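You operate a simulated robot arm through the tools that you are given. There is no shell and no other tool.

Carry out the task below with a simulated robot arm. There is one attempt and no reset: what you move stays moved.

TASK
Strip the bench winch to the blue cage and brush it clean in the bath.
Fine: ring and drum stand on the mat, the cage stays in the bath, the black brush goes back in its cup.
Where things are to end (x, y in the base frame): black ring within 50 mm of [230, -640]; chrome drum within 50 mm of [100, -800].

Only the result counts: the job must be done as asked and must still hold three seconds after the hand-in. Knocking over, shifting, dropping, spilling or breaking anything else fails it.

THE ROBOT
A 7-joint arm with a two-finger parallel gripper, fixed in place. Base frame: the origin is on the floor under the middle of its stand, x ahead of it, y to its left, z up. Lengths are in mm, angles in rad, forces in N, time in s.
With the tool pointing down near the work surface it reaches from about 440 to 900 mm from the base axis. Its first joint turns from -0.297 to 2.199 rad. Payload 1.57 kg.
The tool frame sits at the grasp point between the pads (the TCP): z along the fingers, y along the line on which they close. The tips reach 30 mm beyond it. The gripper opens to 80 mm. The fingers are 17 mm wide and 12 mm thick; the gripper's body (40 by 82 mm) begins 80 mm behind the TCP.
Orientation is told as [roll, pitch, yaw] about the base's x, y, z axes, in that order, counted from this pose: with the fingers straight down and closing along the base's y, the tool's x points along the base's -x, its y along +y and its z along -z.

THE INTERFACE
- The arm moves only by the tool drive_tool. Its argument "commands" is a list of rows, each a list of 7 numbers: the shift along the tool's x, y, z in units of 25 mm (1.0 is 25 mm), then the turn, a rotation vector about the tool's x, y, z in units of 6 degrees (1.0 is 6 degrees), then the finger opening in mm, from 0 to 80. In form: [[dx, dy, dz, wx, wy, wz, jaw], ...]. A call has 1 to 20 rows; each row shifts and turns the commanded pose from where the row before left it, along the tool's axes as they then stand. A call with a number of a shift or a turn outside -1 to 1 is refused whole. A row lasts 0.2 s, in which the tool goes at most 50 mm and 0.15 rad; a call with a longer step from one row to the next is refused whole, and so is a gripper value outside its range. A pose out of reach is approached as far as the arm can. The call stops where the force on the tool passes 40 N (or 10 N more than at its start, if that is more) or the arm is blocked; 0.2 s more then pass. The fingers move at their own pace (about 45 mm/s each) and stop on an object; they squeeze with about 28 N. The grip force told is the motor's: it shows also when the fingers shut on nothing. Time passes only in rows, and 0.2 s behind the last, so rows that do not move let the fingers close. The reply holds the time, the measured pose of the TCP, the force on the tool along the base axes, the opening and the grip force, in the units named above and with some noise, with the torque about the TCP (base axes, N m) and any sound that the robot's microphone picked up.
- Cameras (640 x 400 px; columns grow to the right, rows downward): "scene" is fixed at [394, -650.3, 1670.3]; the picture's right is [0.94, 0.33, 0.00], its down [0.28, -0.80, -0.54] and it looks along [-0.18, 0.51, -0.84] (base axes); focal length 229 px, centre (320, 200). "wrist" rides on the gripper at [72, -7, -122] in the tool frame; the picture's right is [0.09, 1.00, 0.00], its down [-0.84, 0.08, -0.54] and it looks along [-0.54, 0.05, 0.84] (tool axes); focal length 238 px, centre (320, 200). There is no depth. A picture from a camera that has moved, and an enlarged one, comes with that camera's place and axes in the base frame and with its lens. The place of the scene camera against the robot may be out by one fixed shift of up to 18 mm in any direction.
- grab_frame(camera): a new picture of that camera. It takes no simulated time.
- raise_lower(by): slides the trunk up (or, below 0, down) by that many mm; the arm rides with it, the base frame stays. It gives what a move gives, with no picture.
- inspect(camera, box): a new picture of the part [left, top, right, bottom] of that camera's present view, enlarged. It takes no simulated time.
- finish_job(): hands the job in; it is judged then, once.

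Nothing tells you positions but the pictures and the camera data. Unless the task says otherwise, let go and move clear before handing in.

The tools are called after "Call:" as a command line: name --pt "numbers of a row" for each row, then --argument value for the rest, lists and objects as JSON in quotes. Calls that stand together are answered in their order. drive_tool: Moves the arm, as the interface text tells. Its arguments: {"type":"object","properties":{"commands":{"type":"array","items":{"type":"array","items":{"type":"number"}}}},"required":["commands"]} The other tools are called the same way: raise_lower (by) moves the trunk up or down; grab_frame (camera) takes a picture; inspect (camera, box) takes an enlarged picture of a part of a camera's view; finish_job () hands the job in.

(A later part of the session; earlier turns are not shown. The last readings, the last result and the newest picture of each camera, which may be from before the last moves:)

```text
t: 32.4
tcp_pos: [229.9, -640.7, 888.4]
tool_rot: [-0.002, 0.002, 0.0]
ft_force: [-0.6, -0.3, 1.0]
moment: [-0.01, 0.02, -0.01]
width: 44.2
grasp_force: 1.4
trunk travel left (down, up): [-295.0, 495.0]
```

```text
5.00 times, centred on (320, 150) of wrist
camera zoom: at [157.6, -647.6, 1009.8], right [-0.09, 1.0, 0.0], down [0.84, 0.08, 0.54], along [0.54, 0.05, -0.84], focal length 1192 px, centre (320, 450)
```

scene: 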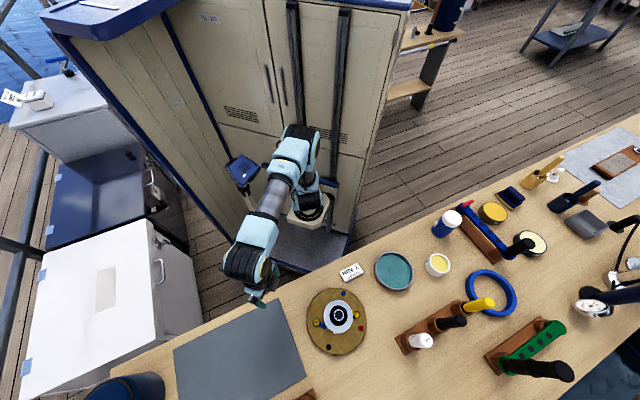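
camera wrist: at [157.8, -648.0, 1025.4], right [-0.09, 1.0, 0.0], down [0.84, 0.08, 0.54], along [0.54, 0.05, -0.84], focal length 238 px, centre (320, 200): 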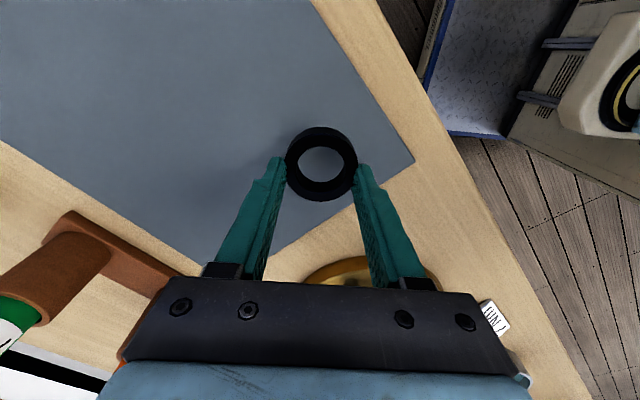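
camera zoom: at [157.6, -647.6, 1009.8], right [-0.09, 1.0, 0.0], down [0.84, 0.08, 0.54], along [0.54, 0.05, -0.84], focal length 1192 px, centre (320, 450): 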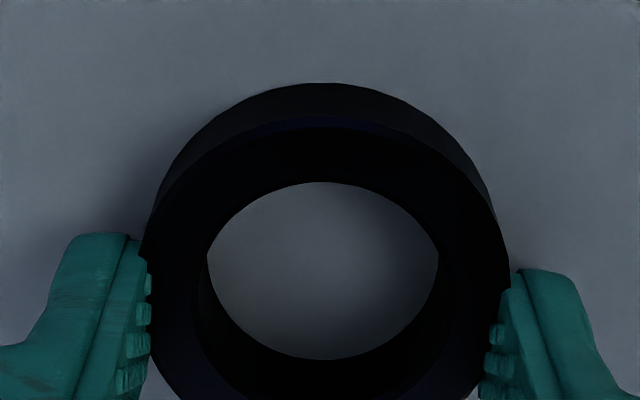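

Call:
drive_tool --pt "0 0 0.05 0 0 0 43" --pt "0 0 0.05 0 0 0 43"

Call:
inspect --camera "wrist" --box '[270, 110, 370, 190]'

```text
t: 33.0
tcp_pos: [229.0, -640.0, 886.1]
tool_rot: [0.0, 0.0, 0.0]
ft_force: [0.3, -0.5, 1.2]
moment: [0.03, 0.0, 0.01]
width: 44.0
grasp_force: 10.2
trunk travel left (down, up): [-295.0, 495.0]
```

```text
5.00 times, centred on (320, 150) of wrist
camera zoom: at [157.7, -647.7, 1006.8], right [-0.09, 1.0, 0.0], down [0.84, 0.08, 0.54], along [0.54, 0.05, -0.84], focal length 1192 px, centre (320, 450)
```

zoom: 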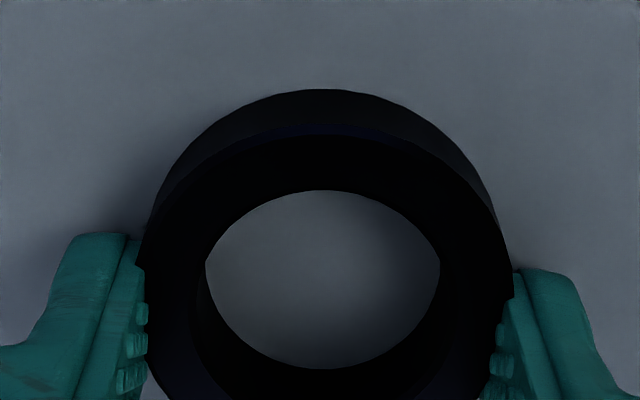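

The ring now rests on the mat (it stopped following the fingers near TCP z≈888). I open the fingers and rise straight up.

Call:
drive_tool --pt "0 0 0 0 0 0 47" --pt "0 0 -0.04 0 0 0 52" --pt "0 0 0 0 0 0 60" --pt "0 0 0 0 0 0 70" --pt "0 0 -0.2 0 0 0 70" --pt "0 0 -0.6 0 0 0 70" --pt "0 0 -1 0 0 0 70" --pt "0 0 -1 0 0 0 70"

Call:
grab_frame --camera "wrist"

```text
t: 34.8
tcp_pos: [229.0, -640.6, 957.4]
tool_rot: [0.002, 0.0, -0.001]
ft_force: [0.0, -0.3, -0.1]
moment: [0.01, 0.01, -0.01]
width: 69.9
grasp_force: 0.0
trunk travel left (down, up): [-295.0, 495.0]
```

```text
taken
camera wrist: at [157.4, -647.9, 1078.5], right [-0.09, 1.0, 0.0], down [0.84, 0.08, 0.54], along [0.54, 0.05, -0.84], focal length 238 px, centre (320, 200)
```

wrist: 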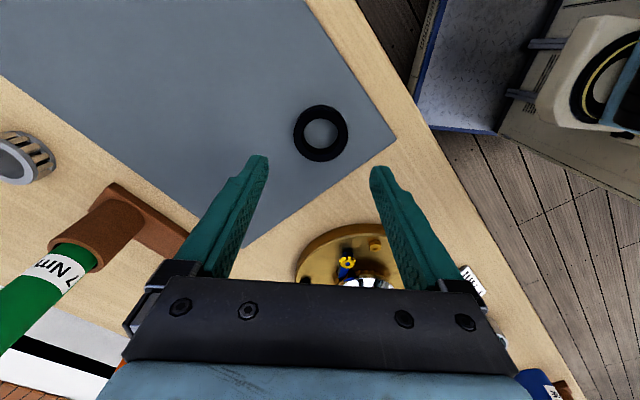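

The ring stands flat on the mat near (222, -641). Next I inspect the drum: I raise, move to the robot side of the winch and turn the tool so the camera will be on top for a tilted approach.

Call:
raise_lower --by 110

Call:
drive_tool --pt "-0.77 0.94 0 0 0 0 80" --pt "-0.77 0.94 0 0 0 0 80" --pt "-0.77 0.94 0 0 0 0 80" --pt "-0.77 0.94 0 0 0 0 80" --pt "-0.77 0.94 0 0 0 0 80" --pt "-0.77 0.94 0 0 0 0 80" --pt "-0.77 0.94 0 0 0 0 80" --pt "-0.77 0.94 0 0 0 0 80"

Call:
drive_tool --pt "0 0 0 0 0 -1 80" --pt "0 0 0 0 0 -1 80" --pt "0 0 0 0 0 -1 80" --pt "0 0 0 0 0 -1 80" --pt "0 0 0 0 0 -1 80" --pt "0 0 0 0 0 -1 80" --pt "0 0 0 0 0 -1 80" --pt "0 0 0 0 0 -1 80" --pt "0 0 0 0 0 -1 80" --pt "0 0 0 0 0 -1 80" --pt "0 0 0 0 0 -1 80" --pt "0 0 0 0 0 -1 80" --pt "0 0 0 0 0 -1 80" --pt "0 0 0 0 0 -1 80" --pt "0 0 0 0 0 -1 80" --pt "0 0 0 0 0 -1 80" --pt "0 0 0 0 0 -1 80" --pt "0 0 0 0 0 -1 80"

Call:
grab_frame --camera "wrist"

Call:
grab_frame --camera "scene"

```text
t: 36.2
tcp_pos: [228.1, -640.8, 1066.9]
tool_rot: [0.001, -0.001, -0.001]
ft_force: [0.8, -0.2, -0.2]
moment: [-0.01, -0.02, -0.03]
width: 69.9
grasp_force: 0.1
trunk travel left (down, up): [-405.0, 385.0]
```

```text
t: 38.0
tcp_pos: [382.2, -453.7, 1067.6]
tool_rot: [0.0, -0.001, -0.001]
ft_force: [0.3, -0.1, 0.9]
moment: [-0.01, 0.0, 0.02]
width: 79.8
grasp_force: 0.1
trunk travel left (down, up): [-405.0, 385.0]
```

```text
t: 41.9
tcp_pos: [382.9, -453.0, 1067.1]
tool_rot: [0.001, 0.0, 1.888]
ft_force: [0.6, -0.8, 0.2]
moment: [0.02, -0.01, -0.01]
width: 80.0
grasp_force: 0.0
trunk travel left (down, up): [-405.0, 385.0]
```

```text
taken
camera wrist: at [411.4, -519.2, 1188.3], right [-0.92, -0.4, 0.0], down [-0.33, 0.77, 0.54], along [-0.21, 0.5, -0.84], focal length 238 px, centre (320, 200)
```

wrist: 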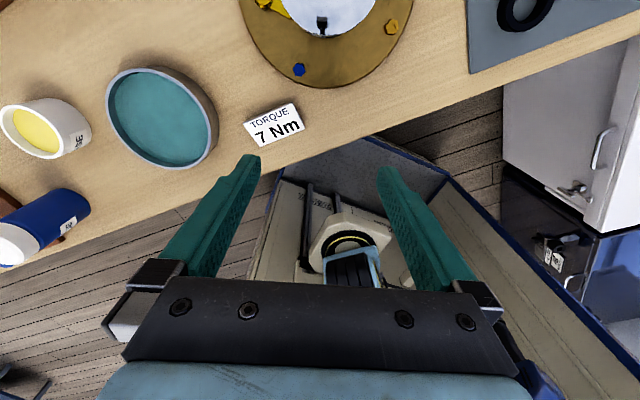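

```text
taken
```

scene: 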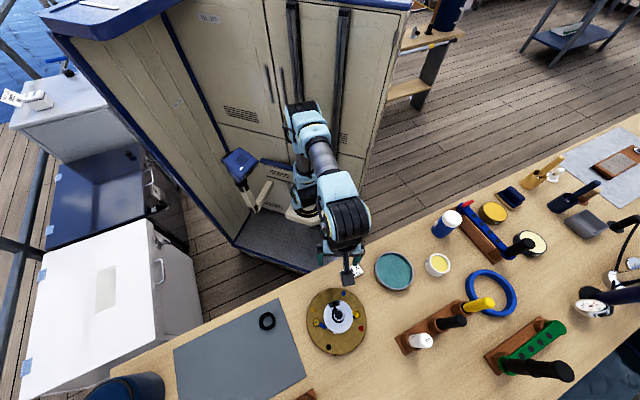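

The yaw turn works and the ring is visible standing on the mat in the scene. Now I tilt the tool 60° so the fingers point toward the winch with the camera on top.

Call:
drive_tool --pt "0 0 0 0 1 0 80" --pt "0 0 0 0 1 0 80" --pt "0 0 0 0 1 0 80" --pt "0 0 0 0 1 0 80" --pt "0 0 0 0 1 0 80" --pt "0 0 0 0 1 0 80" --pt "0 0 0 0 1 0 80" --pt "0 0 0 0 1 0 80" --pt "0 0 0 0 1 0 80" --pt "0 0 0 0 1 0 80"

Call:
grab_frame --camera "wrist"

Call:
grab_frame --camera "scene"

```text
t: 44.0
tcp_pos: [430.3, -483.2, 1025.5]
tool_rot: [-0.003, 1.049, 1.884]
ft_force: [0.2, 0.2, 0.5]
moment: [0.01, -0.02, -0.02]
width: 80.1
grasp_force: 0.0
out of reach, approached as far as the arm can: row 6, 7, 8, 10
trunk travel left (down, up): [-405.0, 385.0]
```

```text
taken
camera wrist: at [414.2, -414.9, 1148.3], right [-0.93, -0.35, 0.08], down [-0.35, 0.82, -0.46], along [0.1, -0.45, -0.89], focal length 238 px, centre (320, 200)
```

wrist: 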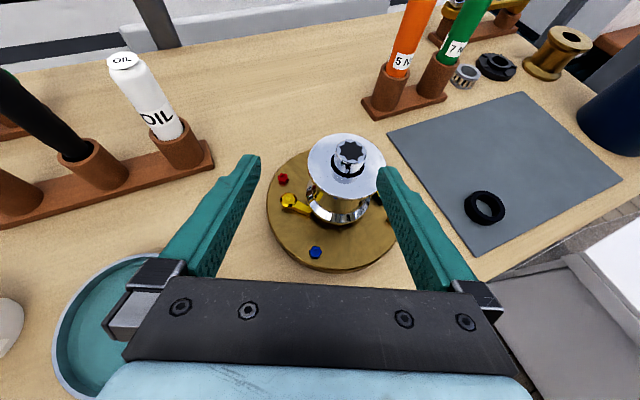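

```text
taken
```

scene: 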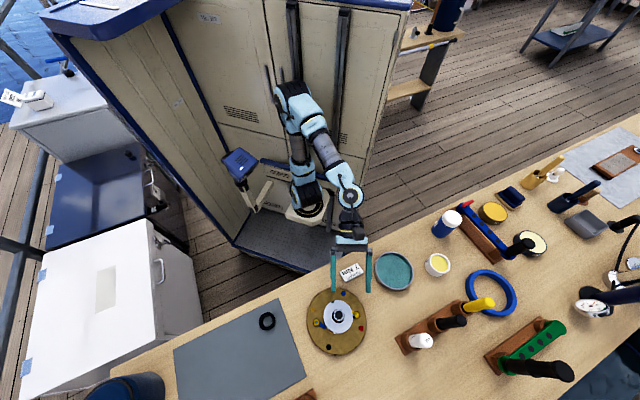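

Call:
inspect --camera "wrist" --box '[250, 110, 420, 280]'

Call:
inspect --camera "wrist" --box '[0, 0, 240, 160]'

Call:
inspect --camera "wrist" --box '[360, 0, 640, 160]'

```text
2.35 times, centred on (335, 195) of wrist
camera zoom: at [414.2, -414.9, 1148.3], right [-0.93, -0.35, 0.08], down [-0.35, 0.82, -0.46], along [0.1, -0.45, -0.89], focal length 561 px, centre (285, 212)
```

zoom: 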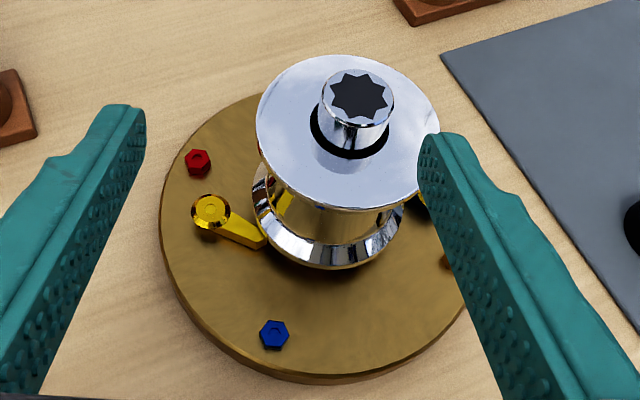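

```text
2.50 times, centred on (120, 80) of wrist
camera zoom: at [414.2, -414.9, 1148.3], right [-0.93, -0.35, 0.08], down [-0.35, 0.82, -0.46], along [0.1, -0.45, -0.89], focal length 596 px, centre (820, 500)
```

zoom: 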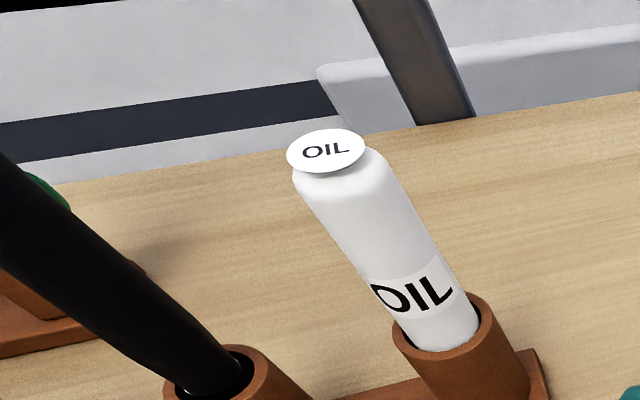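

```text
2.29 times, centred on (500, 80) of wrist
camera zoom: at [414.2, -414.9, 1148.3], right [-0.93, -0.35, 0.08], down [-0.35, 0.82, -0.46], along [0.1, -0.45, -0.89], focal length 545 px, centre (-91, 474)
```

zoom: 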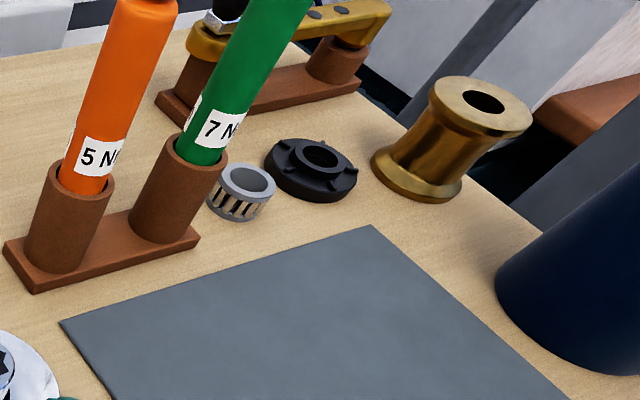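

The view shows the drum as a spool (80 mm flanges, about 60 mm waist, z≈878–953) on the spindle, so I'll grip its waist from the side. First I shift sideways to line up with the drum axis and see how the arm follows.

Call:
drive_tool --pt "0 0.61 0 0 0 0 80" --pt "0 0.61 0 0 0 0 80"

```text
t: 44.6
tcp_pos: [411.8, -496.1, 1020.7]
tool_rot: [0.001, 1.047, 1.884]
ft_force: [0.3, 0.4, -0.4]
moment: [-0.03, 0.0, 0.0]
width: 79.8
grasp_force: 0.1
out of reach, approached as far as the arm can: row 1, 2
trunk travel left (down, up): [-405.0, 385.0]
```

Call:
drive_tool --pt "0.5 -0.71 0.866 0 0 0 80" --pt "0.5 -0.71 0.866 0 0 0 80"

```text
t: 45.2
tcp_pos: [460.6, -532.6, 1020.5]
tool_rot: [-0.003, 1.049, 1.884]
ft_force: [0.0, 0.4, 0.3]
moment: [0.02, 0.02, 0.03]
width: 80.3
grasp_force: 0.0
trunk travel left (down, up): [-405.0, 385.0]
```

The command restarts from the measured pose each call, which helps. I'll add a bit more tilt and shift sideways to the drum axis line.

Call:
drive_tool --pt "0 0.6 0 0 1 0 80" --pt "0 0.6 0 0 1 0 80" --pt "0 0.57 0 0 0 0 80"

Call:
grab_frame --camera "wrist"

```text
t: 46.0
tcp_pos: [419.2, -545.1, 1019.8]
tool_rot: [-0.002, 1.258, 1.883]
ft_force: [0.0, 0.6, 0.8]
moment: [0.01, 0.01, 0.02]
width: 80.0
grasp_force: 0.1
trunk travel left (down, up): [-405.0, 385.0]
```

```text
taken
camera wrist: at [396.5, -455.0, 1126.5], right [-0.94, -0.33, 0.09], down [-0.31, 0.71, -0.63], along [0.15, -0.62, -0.77], focal length 238 px, centre (320, 200)
```

wrist: 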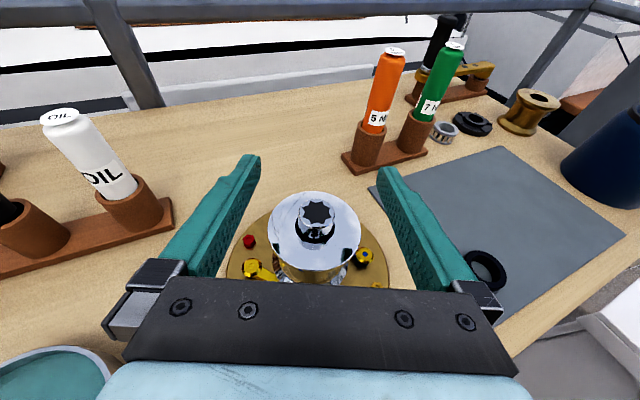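

Call:
drive_tool --pt "-0.278 0 -0.856 0 0 0 80" --pt "-0.278 0 -0.856 0 0 0 80"

Call:
grab_frame --camera "wrist"

```text
t: 46.6
tcp_pos: [405.8, -504.4, 1020.7]
tool_rot: [0.001, 1.257, 1.885]
ft_force: [0.5, -1.2, -0.2]
moment: [-0.01, 0.02, -0.01]
width: 79.9
grasp_force: 0.1
trunk travel left (down, up): [-405.0, 385.0]
```

```text
taken
camera wrist: at [383.2, -412.4, 1126.1], right [-0.94, -0.33, 0.09], down [-0.31, 0.71, -0.63], along [0.15, -0.62, -0.77], focal length 238 px, centre (320, 200)
```

wrist: 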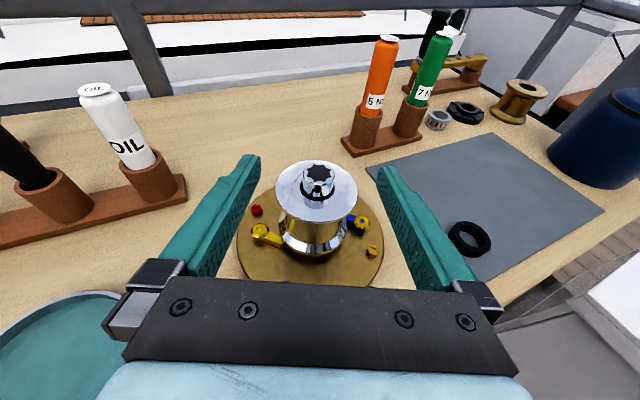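

Call:
inspect --camera "wrist" --box '[230, 140, 400, 280]'

```text
2.86 times, centred on (315, 210) of wrist
camera zoom: at [383.2, -412.4, 1126.1], right [-0.94, -0.33, 0.09], down [-0.31, 0.71, -0.63], along [0.15, -0.62, -0.77], focal length 681 px, centre (334, 171)
```

zoom: 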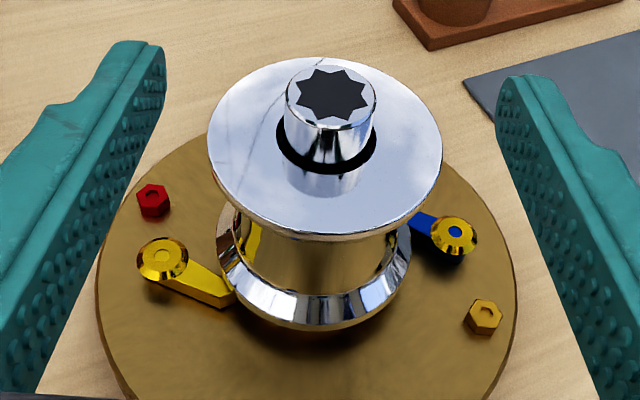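

The drum is clearly a spool: 80 mm flanges, roughly 59 mm waist between about z 898–938, axis near (425, -567). I lower so the tilted fingers line up with the waist at z≈918, then check before moving in.

Call:
raise_lower --by -82

Call:
grab_frame --camera "wrist"

Call:
grab_frame --camera "scene"

```text
t: 47.8
tcp_pos: [405.9, -503.3, 938.8]
tool_rot: [0.0, 1.257, 1.885]
ft_force: [-0.5, -0.8, -0.3]
moment: [-0.01, -0.03, -0.01]
width: 79.9
grasp_force: 0.0
trunk travel left (down, up): [-323.0, 467.0]
```

```text
taken
camera wrist: at [383.2, -412.4, 1044.4], right [-0.94, -0.33, 0.09], down [-0.31, 0.71, -0.63], along [0.15, -0.62, -0.77], focal length 238 px, centre (320, 200)
```

wrist: 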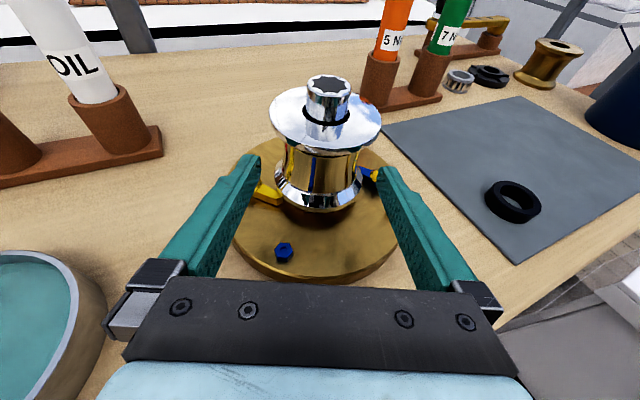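

```text
taken
```

scene: 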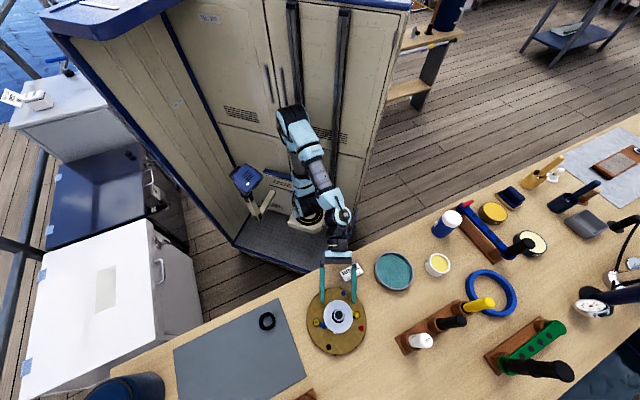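

Call:
inspect --camera "wrist" --box '[220, 60, 420, 220]'

```text
2.50 times, centred on (320, 140) of wrist
camera zoom: at [383.2, -412.4, 1044.4], right [-0.94, -0.33, 0.09], down [-0.31, 0.71, -0.63], along [0.15, -0.62, -0.77], focal length 596 px, centre (320, 350)
```

zoom: 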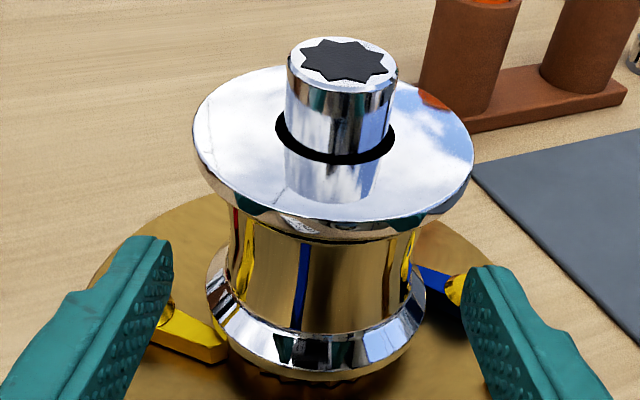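

Lateral alignment looks good (drum waist midway between the tips). I advance along the finger direction in stages.

Call:
drive_tool --pt "0 0 0.5 0 0 0 80" --pt "0 0 0.5 0 0 0 80" --pt "0 0 0.5 0 0 0 80"

Call:
grab_frame --camera "wrist"

Call:
inspect --camera "scene" --box '[270, 240, 420, 360]'

```text
t: 48.6
tcp_pos: [417.4, -538.0, 927.4]
tool_rot: [0.0, 1.258, 1.885]
ft_force: [0.2, -0.5, -0.4]
moment: [0.0, -0.01, -0.03]
width: 80.1
grasp_force: 0.1
trunk travel left (down, up): [-323.0, 467.0]
```

```text
taken
camera wrist: at [394.7, -446.4, 1033.3], right [-0.94, -0.34, 0.09], down [-0.31, 0.71, -0.63], along [0.15, -0.62, -0.77], focal length 238 px, centre (320, 200)
```

wrist: 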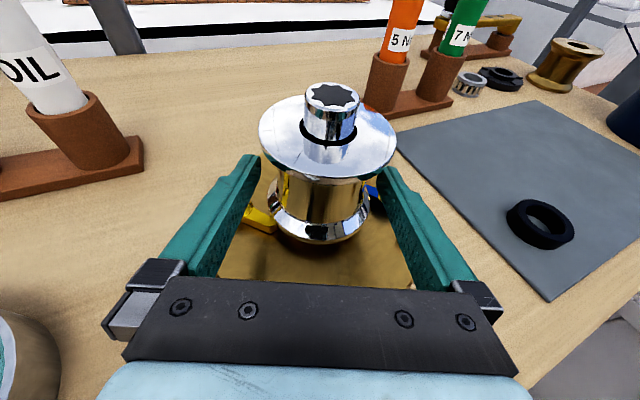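

```text
3.33 times, centred on (345, 300) of scene
camera zoom: at [394.0, -650.3, 1670.3], right [0.94, 0.33, 0.0], down [0.28, -0.8, -0.54], along [-0.18, 0.51, -0.84], focal length 762 px, centre (237, -133)
```

zoom: 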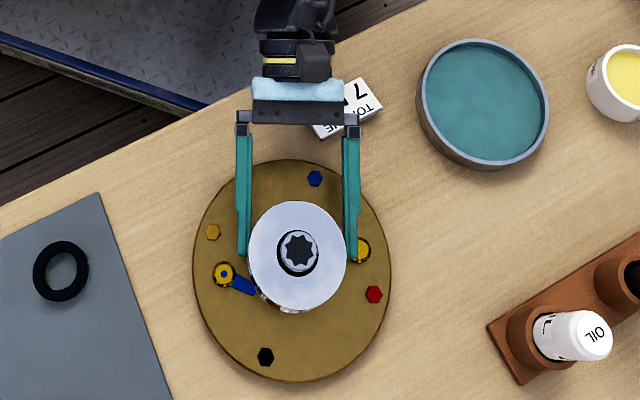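

The scene view confirms the fingers straddle the drum evenly, above the pawls. I go the last 27 mm and close on the waist.

Call:
drive_tool --pt "0 0 0.54 0 0 0 80" --pt "0 0 0.54 0 0 0 80"

Call:
grab_frame --camera "wrist"

Call:
inspect --camera "scene" --box '[270, 240, 420, 360]'

```text
t: 49.2
tcp_pos: [425.2, -563.4, 919.8]
tool_rot: [0.001, 1.259, 1.886]
ft_force: [0.1, -0.1, 0.2]
moment: [0.05, 0.0, 0.0]
width: 80.0
grasp_force: 0.0
trunk travel left (down, up): [-323.0, 467.0]
```

```text
taken
camera wrist: at [402.7, -470.7, 1024.6], right [-0.94, -0.34, 0.09], down [-0.31, 0.71, -0.63], along [0.15, -0.62, -0.77], focal length 238 px, centre (320, 200)
```

wrist: 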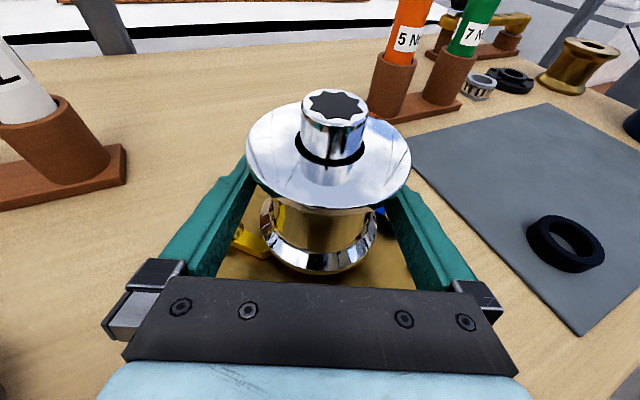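

```text
3.33 times, centred on (345, 300) of scene
camera zoom: at [394.0, -650.3, 1670.3], right [0.94, 0.33, 0.0], down [0.28, -0.8, -0.54], along [-0.18, 0.51, -0.84], focal length 762 px, centre (237, -133)
```

zoom: 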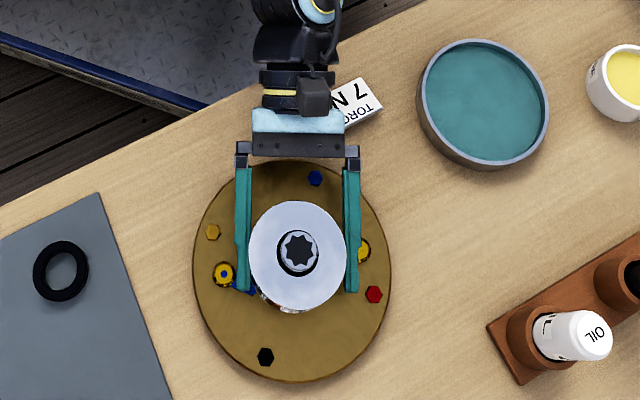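

Call:
drive_tool --pt "0 0 0 0 0 0 66" --pt "0 0 0 0 0 0 50" --pt "0 0 0 0 0 0 50" --pt "0 0 0 0 0 0 50"

Call:
grab_frame --camera "wrist"

```text
t: 50.2
tcp_pos: [425.9, -562.0, 919.2]
tool_rot: [-0.001, 1.26, 1.884]
ft_force: [-2.1, -1.5, 1.2]
moment: [-0.13, 0.05, -0.02]
width: 70.5
grasp_force: 28.0
trunk travel left (down, up): [-323.0, 467.0]
```

```text
taken
camera wrist: at [402.4, -470.7, 1024.7], right [-0.94, -0.33, 0.09], down [-0.31, 0.71, -0.63], along [0.15, -0.62, -0.77], focal length 238 px, centre (320, 200)
```

wrist: 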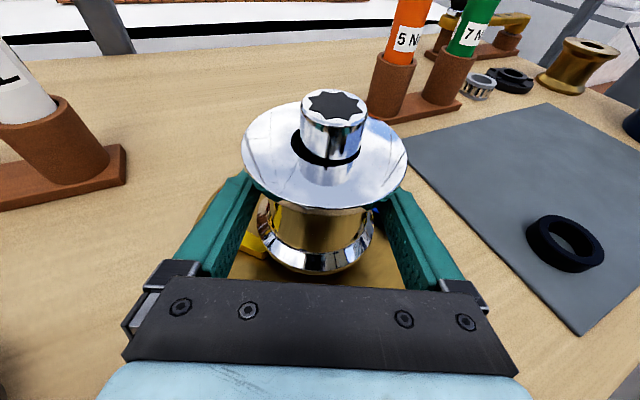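

The fingers stopped at 70.5 mm, wider than the waist, so they may be touching a flange bevel. I look closely before doing anything.

Call:
inspect --camera "wrist" --box '[220, 80, 430, 290]'

Call:
inspect --camera "scene" --box '[300, 270, 380, 350]'

```text
1.90 times, centred on (325, 185) of wrist
camera zoom: at [402.4, -470.7, 1024.7], right [-0.94, -0.33, 0.09], down [-0.31, 0.71, -0.63], along [0.15, -0.62, -0.77], focal length 454 px, centre (310, 229)
```

zoom: 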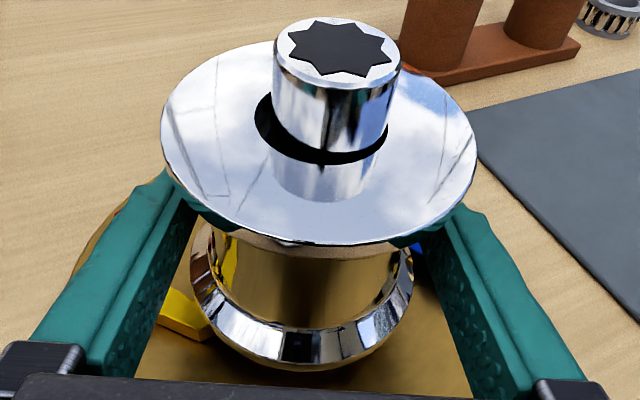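

```text
5.00 times, centred on (340, 310) of scene
camera zoom: at [394.0, -650.3, 1670.3], right [0.94, 0.33, 0.0], down [0.28, -0.8, -0.54], along [-0.18, 0.51, -0.84], focal length 1144 px, centre (220, -350)
```

zoom: 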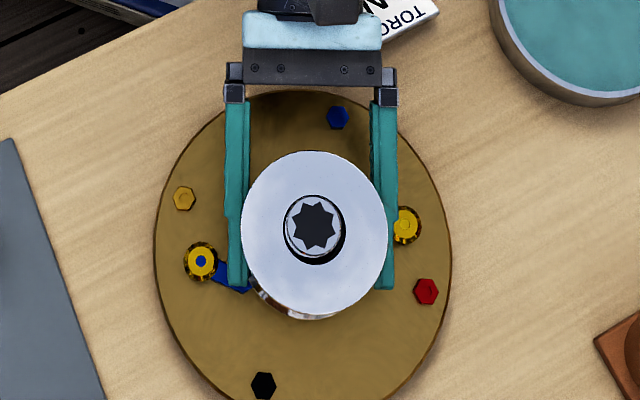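

Both fingers press somewhere wider than the waist, most likely the sloping bottom flange. I raise just 5 mm with the fingers closing to see whether they slide onto the waist.

Call:
drive_tool --pt "0.063 0 -0.021 0 0 0 50" --pt "0.063 0 -0.021 0 0 0 50" --pt "0.063 0 -0.021 0 0 0 50"

Call:
inspect --camera "wrist" --box '[220, 80, 430, 290]'

```text
t: 51.0
tcp_pos: [426.2, -562.5, 922.5]
tool_rot: [0.002, 1.257, 1.887]
ft_force: [-0.6, -0.3, -8.1]
moment: [0.04, 0.02, 0.01]
width: 70.6
grasp_force: 28.3
trunk travel left (down, up): [-323.0, 467.0]
```

```text
1.90 times, centred on (325, 185) of wrist
camera zoom: at [402.6, -470.8, 1028.6], right [-0.94, -0.34, 0.09], down [-0.31, 0.71, -0.63], along [0.15, -0.62, -0.77], focal length 454 px, centre (310, 229)
```

zoom: 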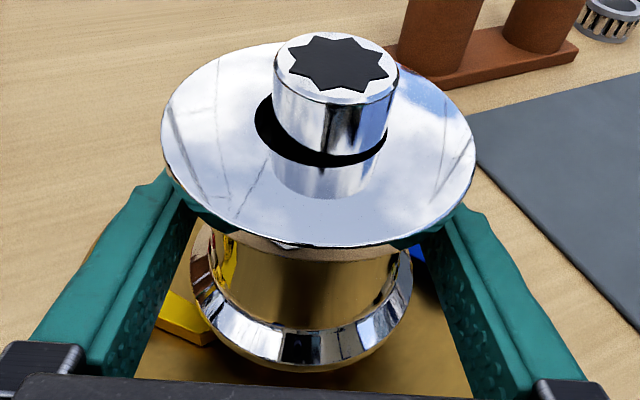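

The drum follows the fingers (weight about 8 N now on the tool, spindle sinking relative to it), so the grip is holding under the top flange. I lift slowly in stages with the trunk.

Call:
raise_lower --by 15

Call:
inspect --camera "wrist" --box '[220, 80, 430, 290]'

```text
t: 51.7
tcp_pos: [425.0, -561.6, 938.2]
tool_rot: [0.001, 1.257, 1.886]
ft_force: [-0.1, 0.0, -7.7]
moment: [0.05, 0.02, -0.02]
width: 70.5
grasp_force: 28.1
trunk travel left (down, up): [-338.0, 452.0]
```

```text
1.90 times, centred on (325, 185) of wrist
camera zoom: at [402.4, -470.9, 1044.1], right [-0.94, -0.33, 0.09], down [-0.31, 0.71, -0.63], along [0.15, -0.62, -0.77], focal length 454 px, centre (310, 229)
```

zoom: 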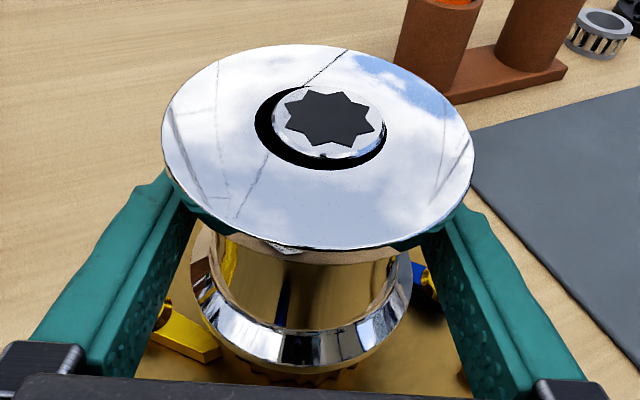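

Call:
raise_lower --by 40

Call:
raise_lower --by 60

Call:
grab_frame --camera "wrist"

Call:
inspect --camera "scene" --box '[270, 240, 420, 360]'

```text
t: 52.5
tcp_pos: [424.2, -561.2, 978.9]
tool_rot: [0.003, 1.257, 1.885]
ft_force: [-1.3, 0.0, -7.9]
moment: [0.01, -0.04, 0.0]
width: 70.6
grasp_force: 28.5
trunk travel left (down, up): [-378.0, 412.0]
```

```text
t: 53.5
tcp_pos: [424.6, -561.6, 1038.2]
tool_rot: [0.002, 1.258, 1.886]
ft_force: [1.6, 0.2, -8.4]
moment: [0.02, -0.02, 0.03]
width: 70.4
grasp_force: 28.0
trunk travel left (down, up): [-438.0, 352.0]
```

```text
taken
camera wrist: at [402.4, -470.9, 1144.0], right [-0.94, -0.33, 0.09], down [-0.31, 0.71, -0.63], along [0.15, -0.62, -0.77], focal length 238 px, centre (320, 200)
```

wrist: 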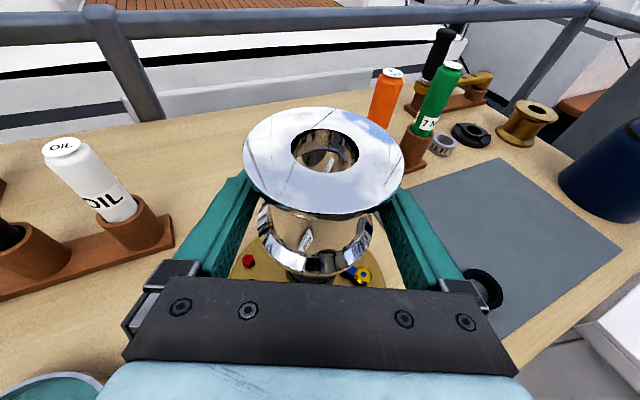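

```text
3.33 times, centred on (345, 300) of scene
camera zoom: at [394.0, -650.3, 1670.3], right [0.94, 0.33, 0.0], down [0.28, -0.8, -0.54], along [-0.18, 0.51, -0.84], focal length 762 px, centre (237, -133)
```

zoom: 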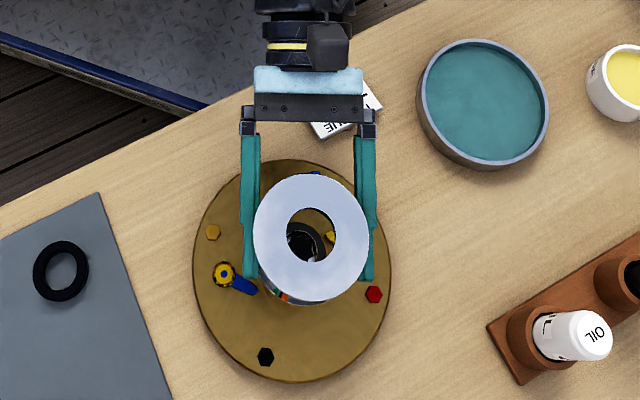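

The drum is off the spindle and held upright. I carry it sideways toward the mat spot near (112, -788), in two legs at this height.

Call:
drive_tool --pt "0.03 0.3 0.09 0 0 0 50" --pt "0.0585 0.612 0.18 0 0 0 50" --pt "0.0585 0.612 0.18 0 0 0 50" --pt "0.0585 0.612 0.18 0 0 0 50" --pt "0.0585 0.612 0.18 0 0 0 50" --pt "0.0585 0.612 0.18 0 0 0 50" --pt "0.0585 0.612 0.18 0 0 0 50" --pt "0.0585 0.612 0.18 0 0 0 50" --pt "0.0585 0.612 0.18 0 0 0 50" --pt "0.0585 0.612 0.18 0 0 0 50" --pt "0.0585 0.612 0.18 0 0 0 50" --pt "0.0585 0.612 0.18 0 0 0 50" --pt "0.03 0.3 0.09 0 0 0 50"

Call:
grab_frame --camera "wrist"

Call:
grab_frame --camera "scene"

```text
t: 56.3
tcp_pos: [267.6, -673.1, 1040.0]
tool_rot: [-0.001, 1.257, 1.884]
ft_force: [0.2, 0.7, -8.0]
moment: [0.0, 0.01, 0.0]
width: 70.4
grasp_force: 27.5
trunk travel left (down, up): [-438.0, 352.0]
```

```text
taken
camera wrist: at [245.8, -581.7, 1144.5], right [-0.94, -0.33, 0.09], down [-0.31, 0.71, -0.63], along [0.15, -0.62, -0.77], focal length 238 px, centre (320, 200)
```

wrist: 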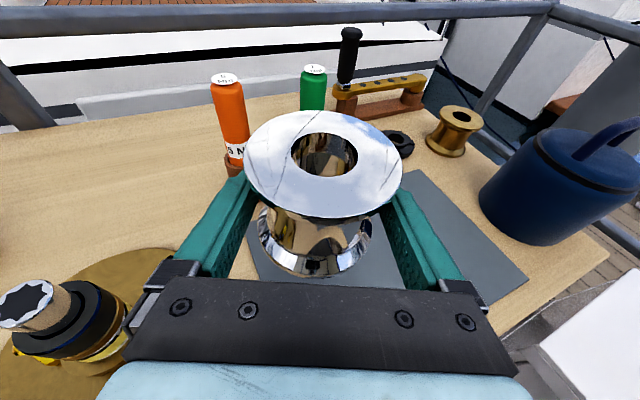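

```text
taken
```

scene: 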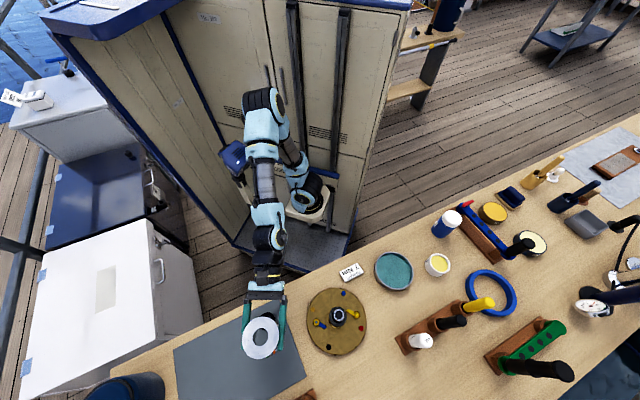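

Call:
drive_tool --pt "0.03 0.3 0.09 0 0 0 50" --pt "0.0585 0.612 0.18 0 0 0 50" --pt "0.0585 0.612 0.18 0 0 0 50" --pt "0.0585 0.612 0.18 0 0 0 50" --pt "0.0585 0.612 0.18 0 0 0 50" --pt "0.0585 0.612 0.18 0 0 0 50" --pt "0.0585 0.612 0.18 0 0 0 50" --pt "0.0585 0.612 0.18 0 0 0 50" --pt "0.0585 0.612 0.18 0 0 0 50" --pt "0.0585 0.612 0.18 0 0 0 50" --pt "0.0585 0.612 0.18 0 0 0 50" --pt "0.0585 0.612 0.18 0 0 0 50" --pt "0.03 0.3 0.09 0 0 0 50"

Call:
grab_frame --camera "wrist"

Call:
grab_frame --camera "scene"

```text
t: 59.1
tcp_pos: [197.5, -747.1, 1111.3]
tool_rot: [0.009, 1.253, 1.883]
ft_force: [-1.2, -0.4, -8.3]
moment: [0.02, 0.02, -0.02]
width: 70.3
grasp_force: 28.7
out of reach, approached as far as the arm can: row 3, 4, 5, 6, 7, 8, 9, 10, 11, 12, 13
trunk travel left (down, up): [-438.0, 352.0]
```

```text
taken
camera wrist: at [176.4, -656.2, 1217.8], right [-0.94, -0.33, 0.09], down [-0.31, 0.72, -0.62], along [0.14, -0.61, -0.78], focal length 238 px, centre (320, 200)
```

wrist: 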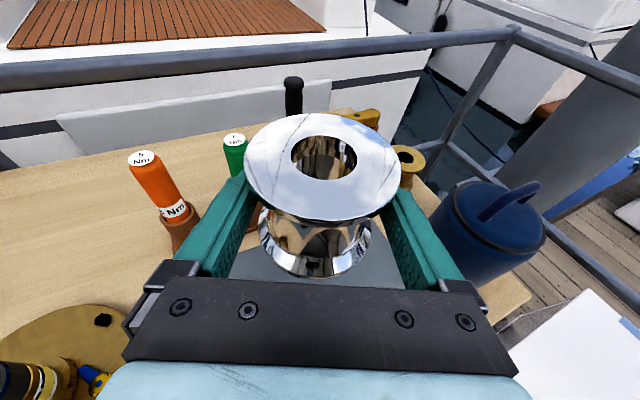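

```text
taken
```

scene: 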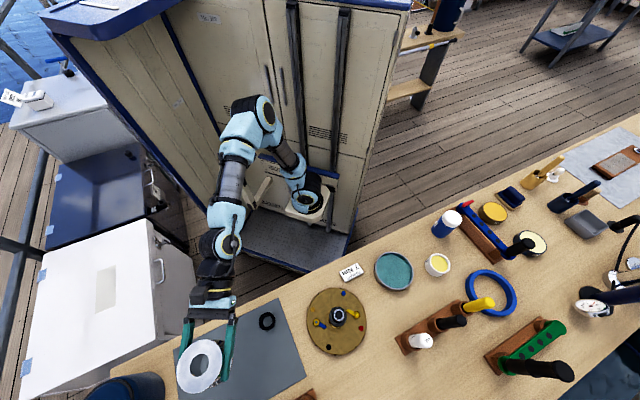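

The arm couldn't follow at this tool heading and rose instead; the drum is still held level. I'll turn the tool about the vertical to ease the wrist and see if the target becomes reachable.

Call:
drive_tool --pt "0 0 0 -0.951 0 0.309 50" --pt "0 0 0 -0.951 0 0.309 50" --pt "0 0 0 -0.951 0 0.309 50" --pt "0 0 0 -0.951 0 0.309 50"

Call:
grab_frame --camera "scene"

```text
t: 60.1
tcp_pos: [195.6, -740.9, 1122.7]
tool_rot: [-0.04, 1.298, 1.553]
ft_force: [0.7, -0.4, -7.4]
moment: [0.04, -0.02, -0.02]
width: 70.3
grasp_force: 27.8
out of reach, approached as far as the arm can: row 1, 2, 3, 4
trunk travel left (down, up): [-438.0, 352.0]
```

```text
taken
```

scene: 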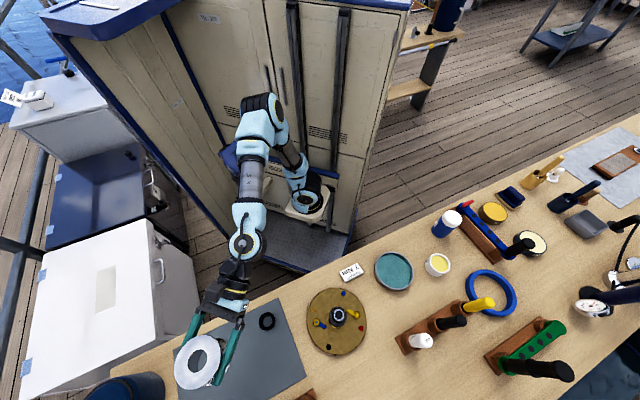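

Call:
drive_tool --pt "0.463 0.56 0.172 0 0 0 50" --pt "0.463 0.56 0.172 0 0 0 50" --pt "0.463 0.56 0.172 0 0 0 50" --pt "0.463 0.56 0.172 0 0 0 50" --pt "0.463 0.56 0.172 0 0 0 50" --pt "0.463 0.56 0.172 0 0 0 50"

Call:
grab_frame --camera "scene"

```text
t: 61.5
tcp_pos: [110.5, -772.2, 1183.2]
tool_rot: [-0.044, 1.296, 1.548]
ft_force: [-0.7, -0.2, -7.8]
moment: [-0.01, 0.0, 0.01]
width: 70.6
grasp_force: 28.4
out of reach, approached as far as the arm can: row 3, 5, 6
trunk travel left (down, up): [-438.0, 352.0]
```

```text
taken
```

scene: 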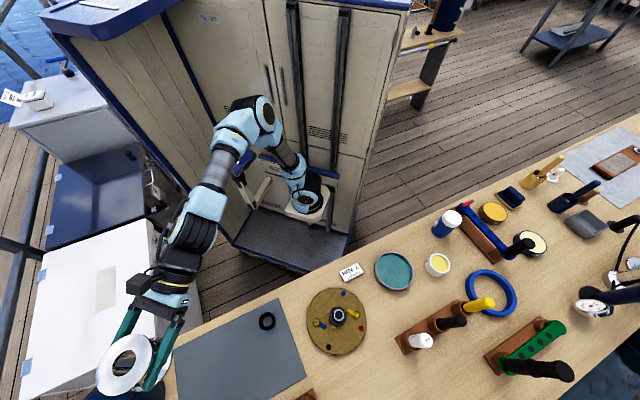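

Higher up relative to the trunk the pose is reachable, now at (110, -772). I correct the small tilt and roll errors so that the drum hangs upright, then I'll lower with the trunk.

Call:
drive_tool --pt "0.2 0 0 -0.21 -0.186 0 50" --pt "0.2 0 0 -0.21 -0.186 0 50"

Call:
grab_frame --camera "wrist"

```text
t: 62.1
tcp_pos: [108.4, -767.2, 1190.9]
tool_rot: [0.004, 1.258, 1.555]
ft_force: [0.0, -0.2, -8.0]
moment: [0.03, -0.01, 0.04]
width: 70.4
grasp_force: 28.0
out of reach, approached as far as the arm can: row 1, 2
trunk travel left (down, up): [-438.0, 352.0]
```

```text
taken
camera wrist: at [117.4, -673.7, 1297.1], right [-1.0, -0.01, 0.09], down [-0.06, 0.77, -0.63], along [-0.06, -0.63, -0.77], focal length 238 px, centre (320, 200)
```

wrist: 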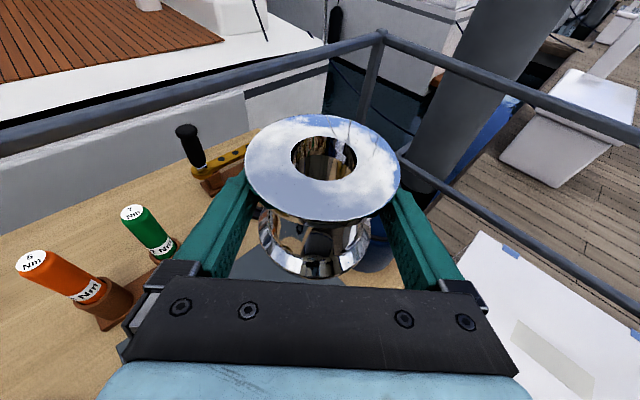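

The drum hangs level with its axis near (108, -772), about 29 mm from the target. I lower with the trunk in stages.

Call:
raise_lower --by -200

Call:
grab_frame --camera "wrist"

Call:
grab_frame --camera "scene"

```text
t: 64.3
tcp_pos: [109.1, -766.7, 991.3]
tool_rot: [0.006, 1.26, 1.555]
ft_force: [-0.1, -0.2, -7.8]
moment: [0.03, 0.02, 0.01]
width: 70.4
grasp_force: 27.6
trunk travel left (down, up): [-238.0, 552.0]
```

```text
taken
camera wrist: at [117.4, -673.6, 1097.0], right [-1.0, -0.01, 0.09], down [-0.06, 0.77, -0.63], along [-0.06, -0.63, -0.77], focal length 238 px, centre (320, 200)
```

wrist: 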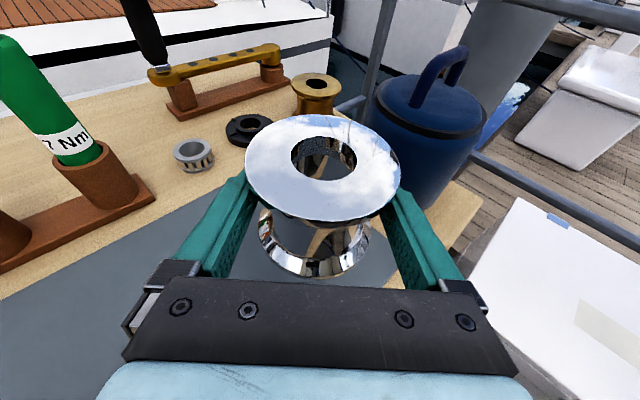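

```text
taken
```

scene: 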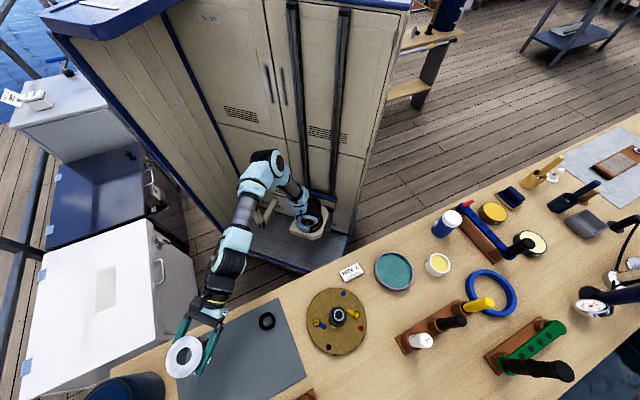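

Call:
raise_lower --by -70

Call:
grab_frame --camera "wrist"

Call:
inspect --camera "scene" --box '[120, 290, 300, 400]'

```text
t: 65.3
tcp_pos: [108.7, -768.1, 921.9]
tool_rot: [0.005, 1.26, 1.554]
ft_force: [0.3, -0.4, -7.5]
moment: [0.03, 0.02, -0.02]
width: 70.5
grasp_force: 28.3
trunk travel left (down, up): [-168.0, 622.0]
```

```text
taken
camera wrist: at [117.5, -673.6, 1027.0], right [-1.0, -0.01, 0.09], down [-0.06, 0.77, -0.63], along [-0.06, -0.63, -0.77], focal length 238 px, centre (320, 200)
```

wrist: 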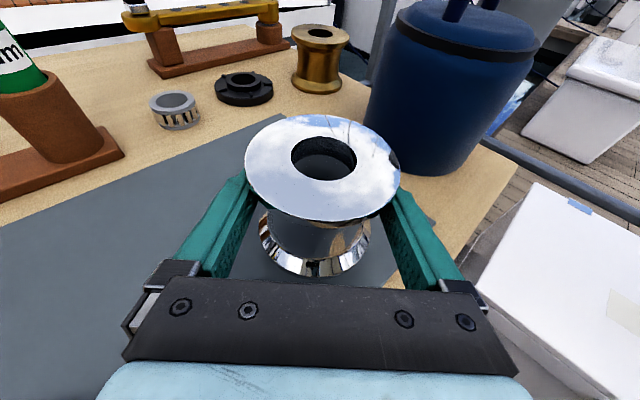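

```text
3.56 times, centred on (210, 345) of scene
camera zoom: at [394.0, -650.3, 1670.3], right [0.94, 0.33, 0.0], down [0.28, -0.8, -0.54], along [-0.18, 0.51, -0.84], focal length 813 px, centre (711, -316)
```

zoom: 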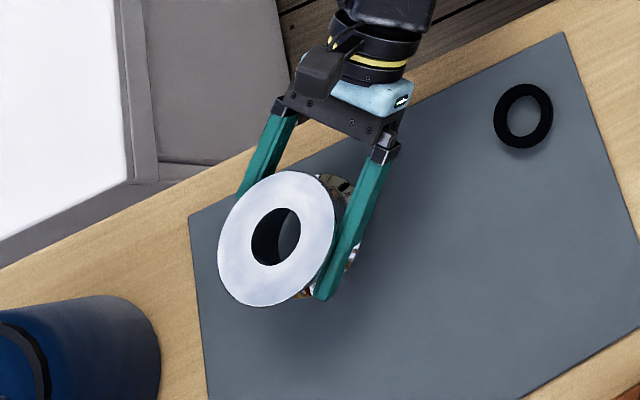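

Drum bottom should be about 25 mm above the mat. I lower by small trunk steps, watching the load.

Call:
raise_lower --by -15

Call:
raise_lower --by -3

Call:
inspect --camera "wrist" --box '[220, 100, 430, 300]'

```text
t: 66.0
tcp_pos: [107.1, -767.5, 907.3]
tool_rot: [0.006, 1.259, 1.555]
ft_force: [0.6, 0.9, -7.9]
moment: [0.02, 0.0, 0.01]
width: 70.4
grasp_force: 27.8
trunk travel left (down, up): [-153.0, 637.0]
```

```text
t: 66.5
tcp_pos: [107.9, -768.1, 903.9]
tool_rot: [0.006, 1.26, 1.557]
ft_force: [0.0, 1.1, -8.2]
moment: [0.05, 0.01, 0.01]
width: 70.8
grasp_force: 28.6
trunk travel left (down, up): [-150.0, 640.0]
```

```text
2.00 times, centred on (325, 200) of wrist
camera zoom: at [117.4, -673.6, 1009.0], right [-1.0, -0.01, 0.09], down [-0.06, 0.77, -0.63], along [-0.06, -0.63, -0.77], focal length 477 px, centre (310, 200)
```

zoom: 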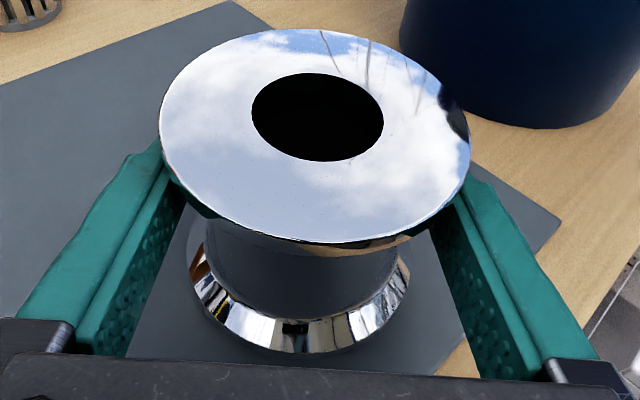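

Call:
raise_lower --by -3

Call:
raise_lower --by -2

```text
t: 67.0
tcp_pos: [108.2, -767.3, 901.4]
tool_rot: [0.005, 1.26, 1.555]
ft_force: [0.2, 0.1, -7.6]
moment: [0.02, 0.02, 0.01]
width: 70.4
grasp_force: 28.3
trunk travel left (down, up): [-147.0, 643.0]
```

```text
t: 67.5
tcp_pos: [109.2, -767.8, 897.8]
tool_rot: [0.004, 1.259, 1.555]
ft_force: [-0.4, -1.2, -6.4]
moment: [0.06, -0.05, -0.03]
width: 70.6
grasp_force: 28.0
trunk travel left (down, up): [-145.0, 645.0]
```

Call:
raise_lower --by -1

Call:
raise_lower --by -1

```text
t: 68.0
tcp_pos: [108.3, -767.5, 898.1]
tool_rot: [0.003, 1.262, 1.554]
ft_force: [0.0, -2.0, 2.0]
moment: [0.22, -0.2, -0.01]
width: 70.2
grasp_force: 28.1
trunk travel left (down, up): [-144.0, 646.0]
```

```text
t: 68.5
tcp_pos: [107.8, -768.6, 898.7]
tool_rot: [0.004, 1.264, 1.555]
ft_force: [-1.6, -6.1, 13.8]
moment: [0.42, -0.35, 0.02]
width: 70.4
grasp_force: 27.7
trunk travel left (down, up): [-143.0, 647.0]
```

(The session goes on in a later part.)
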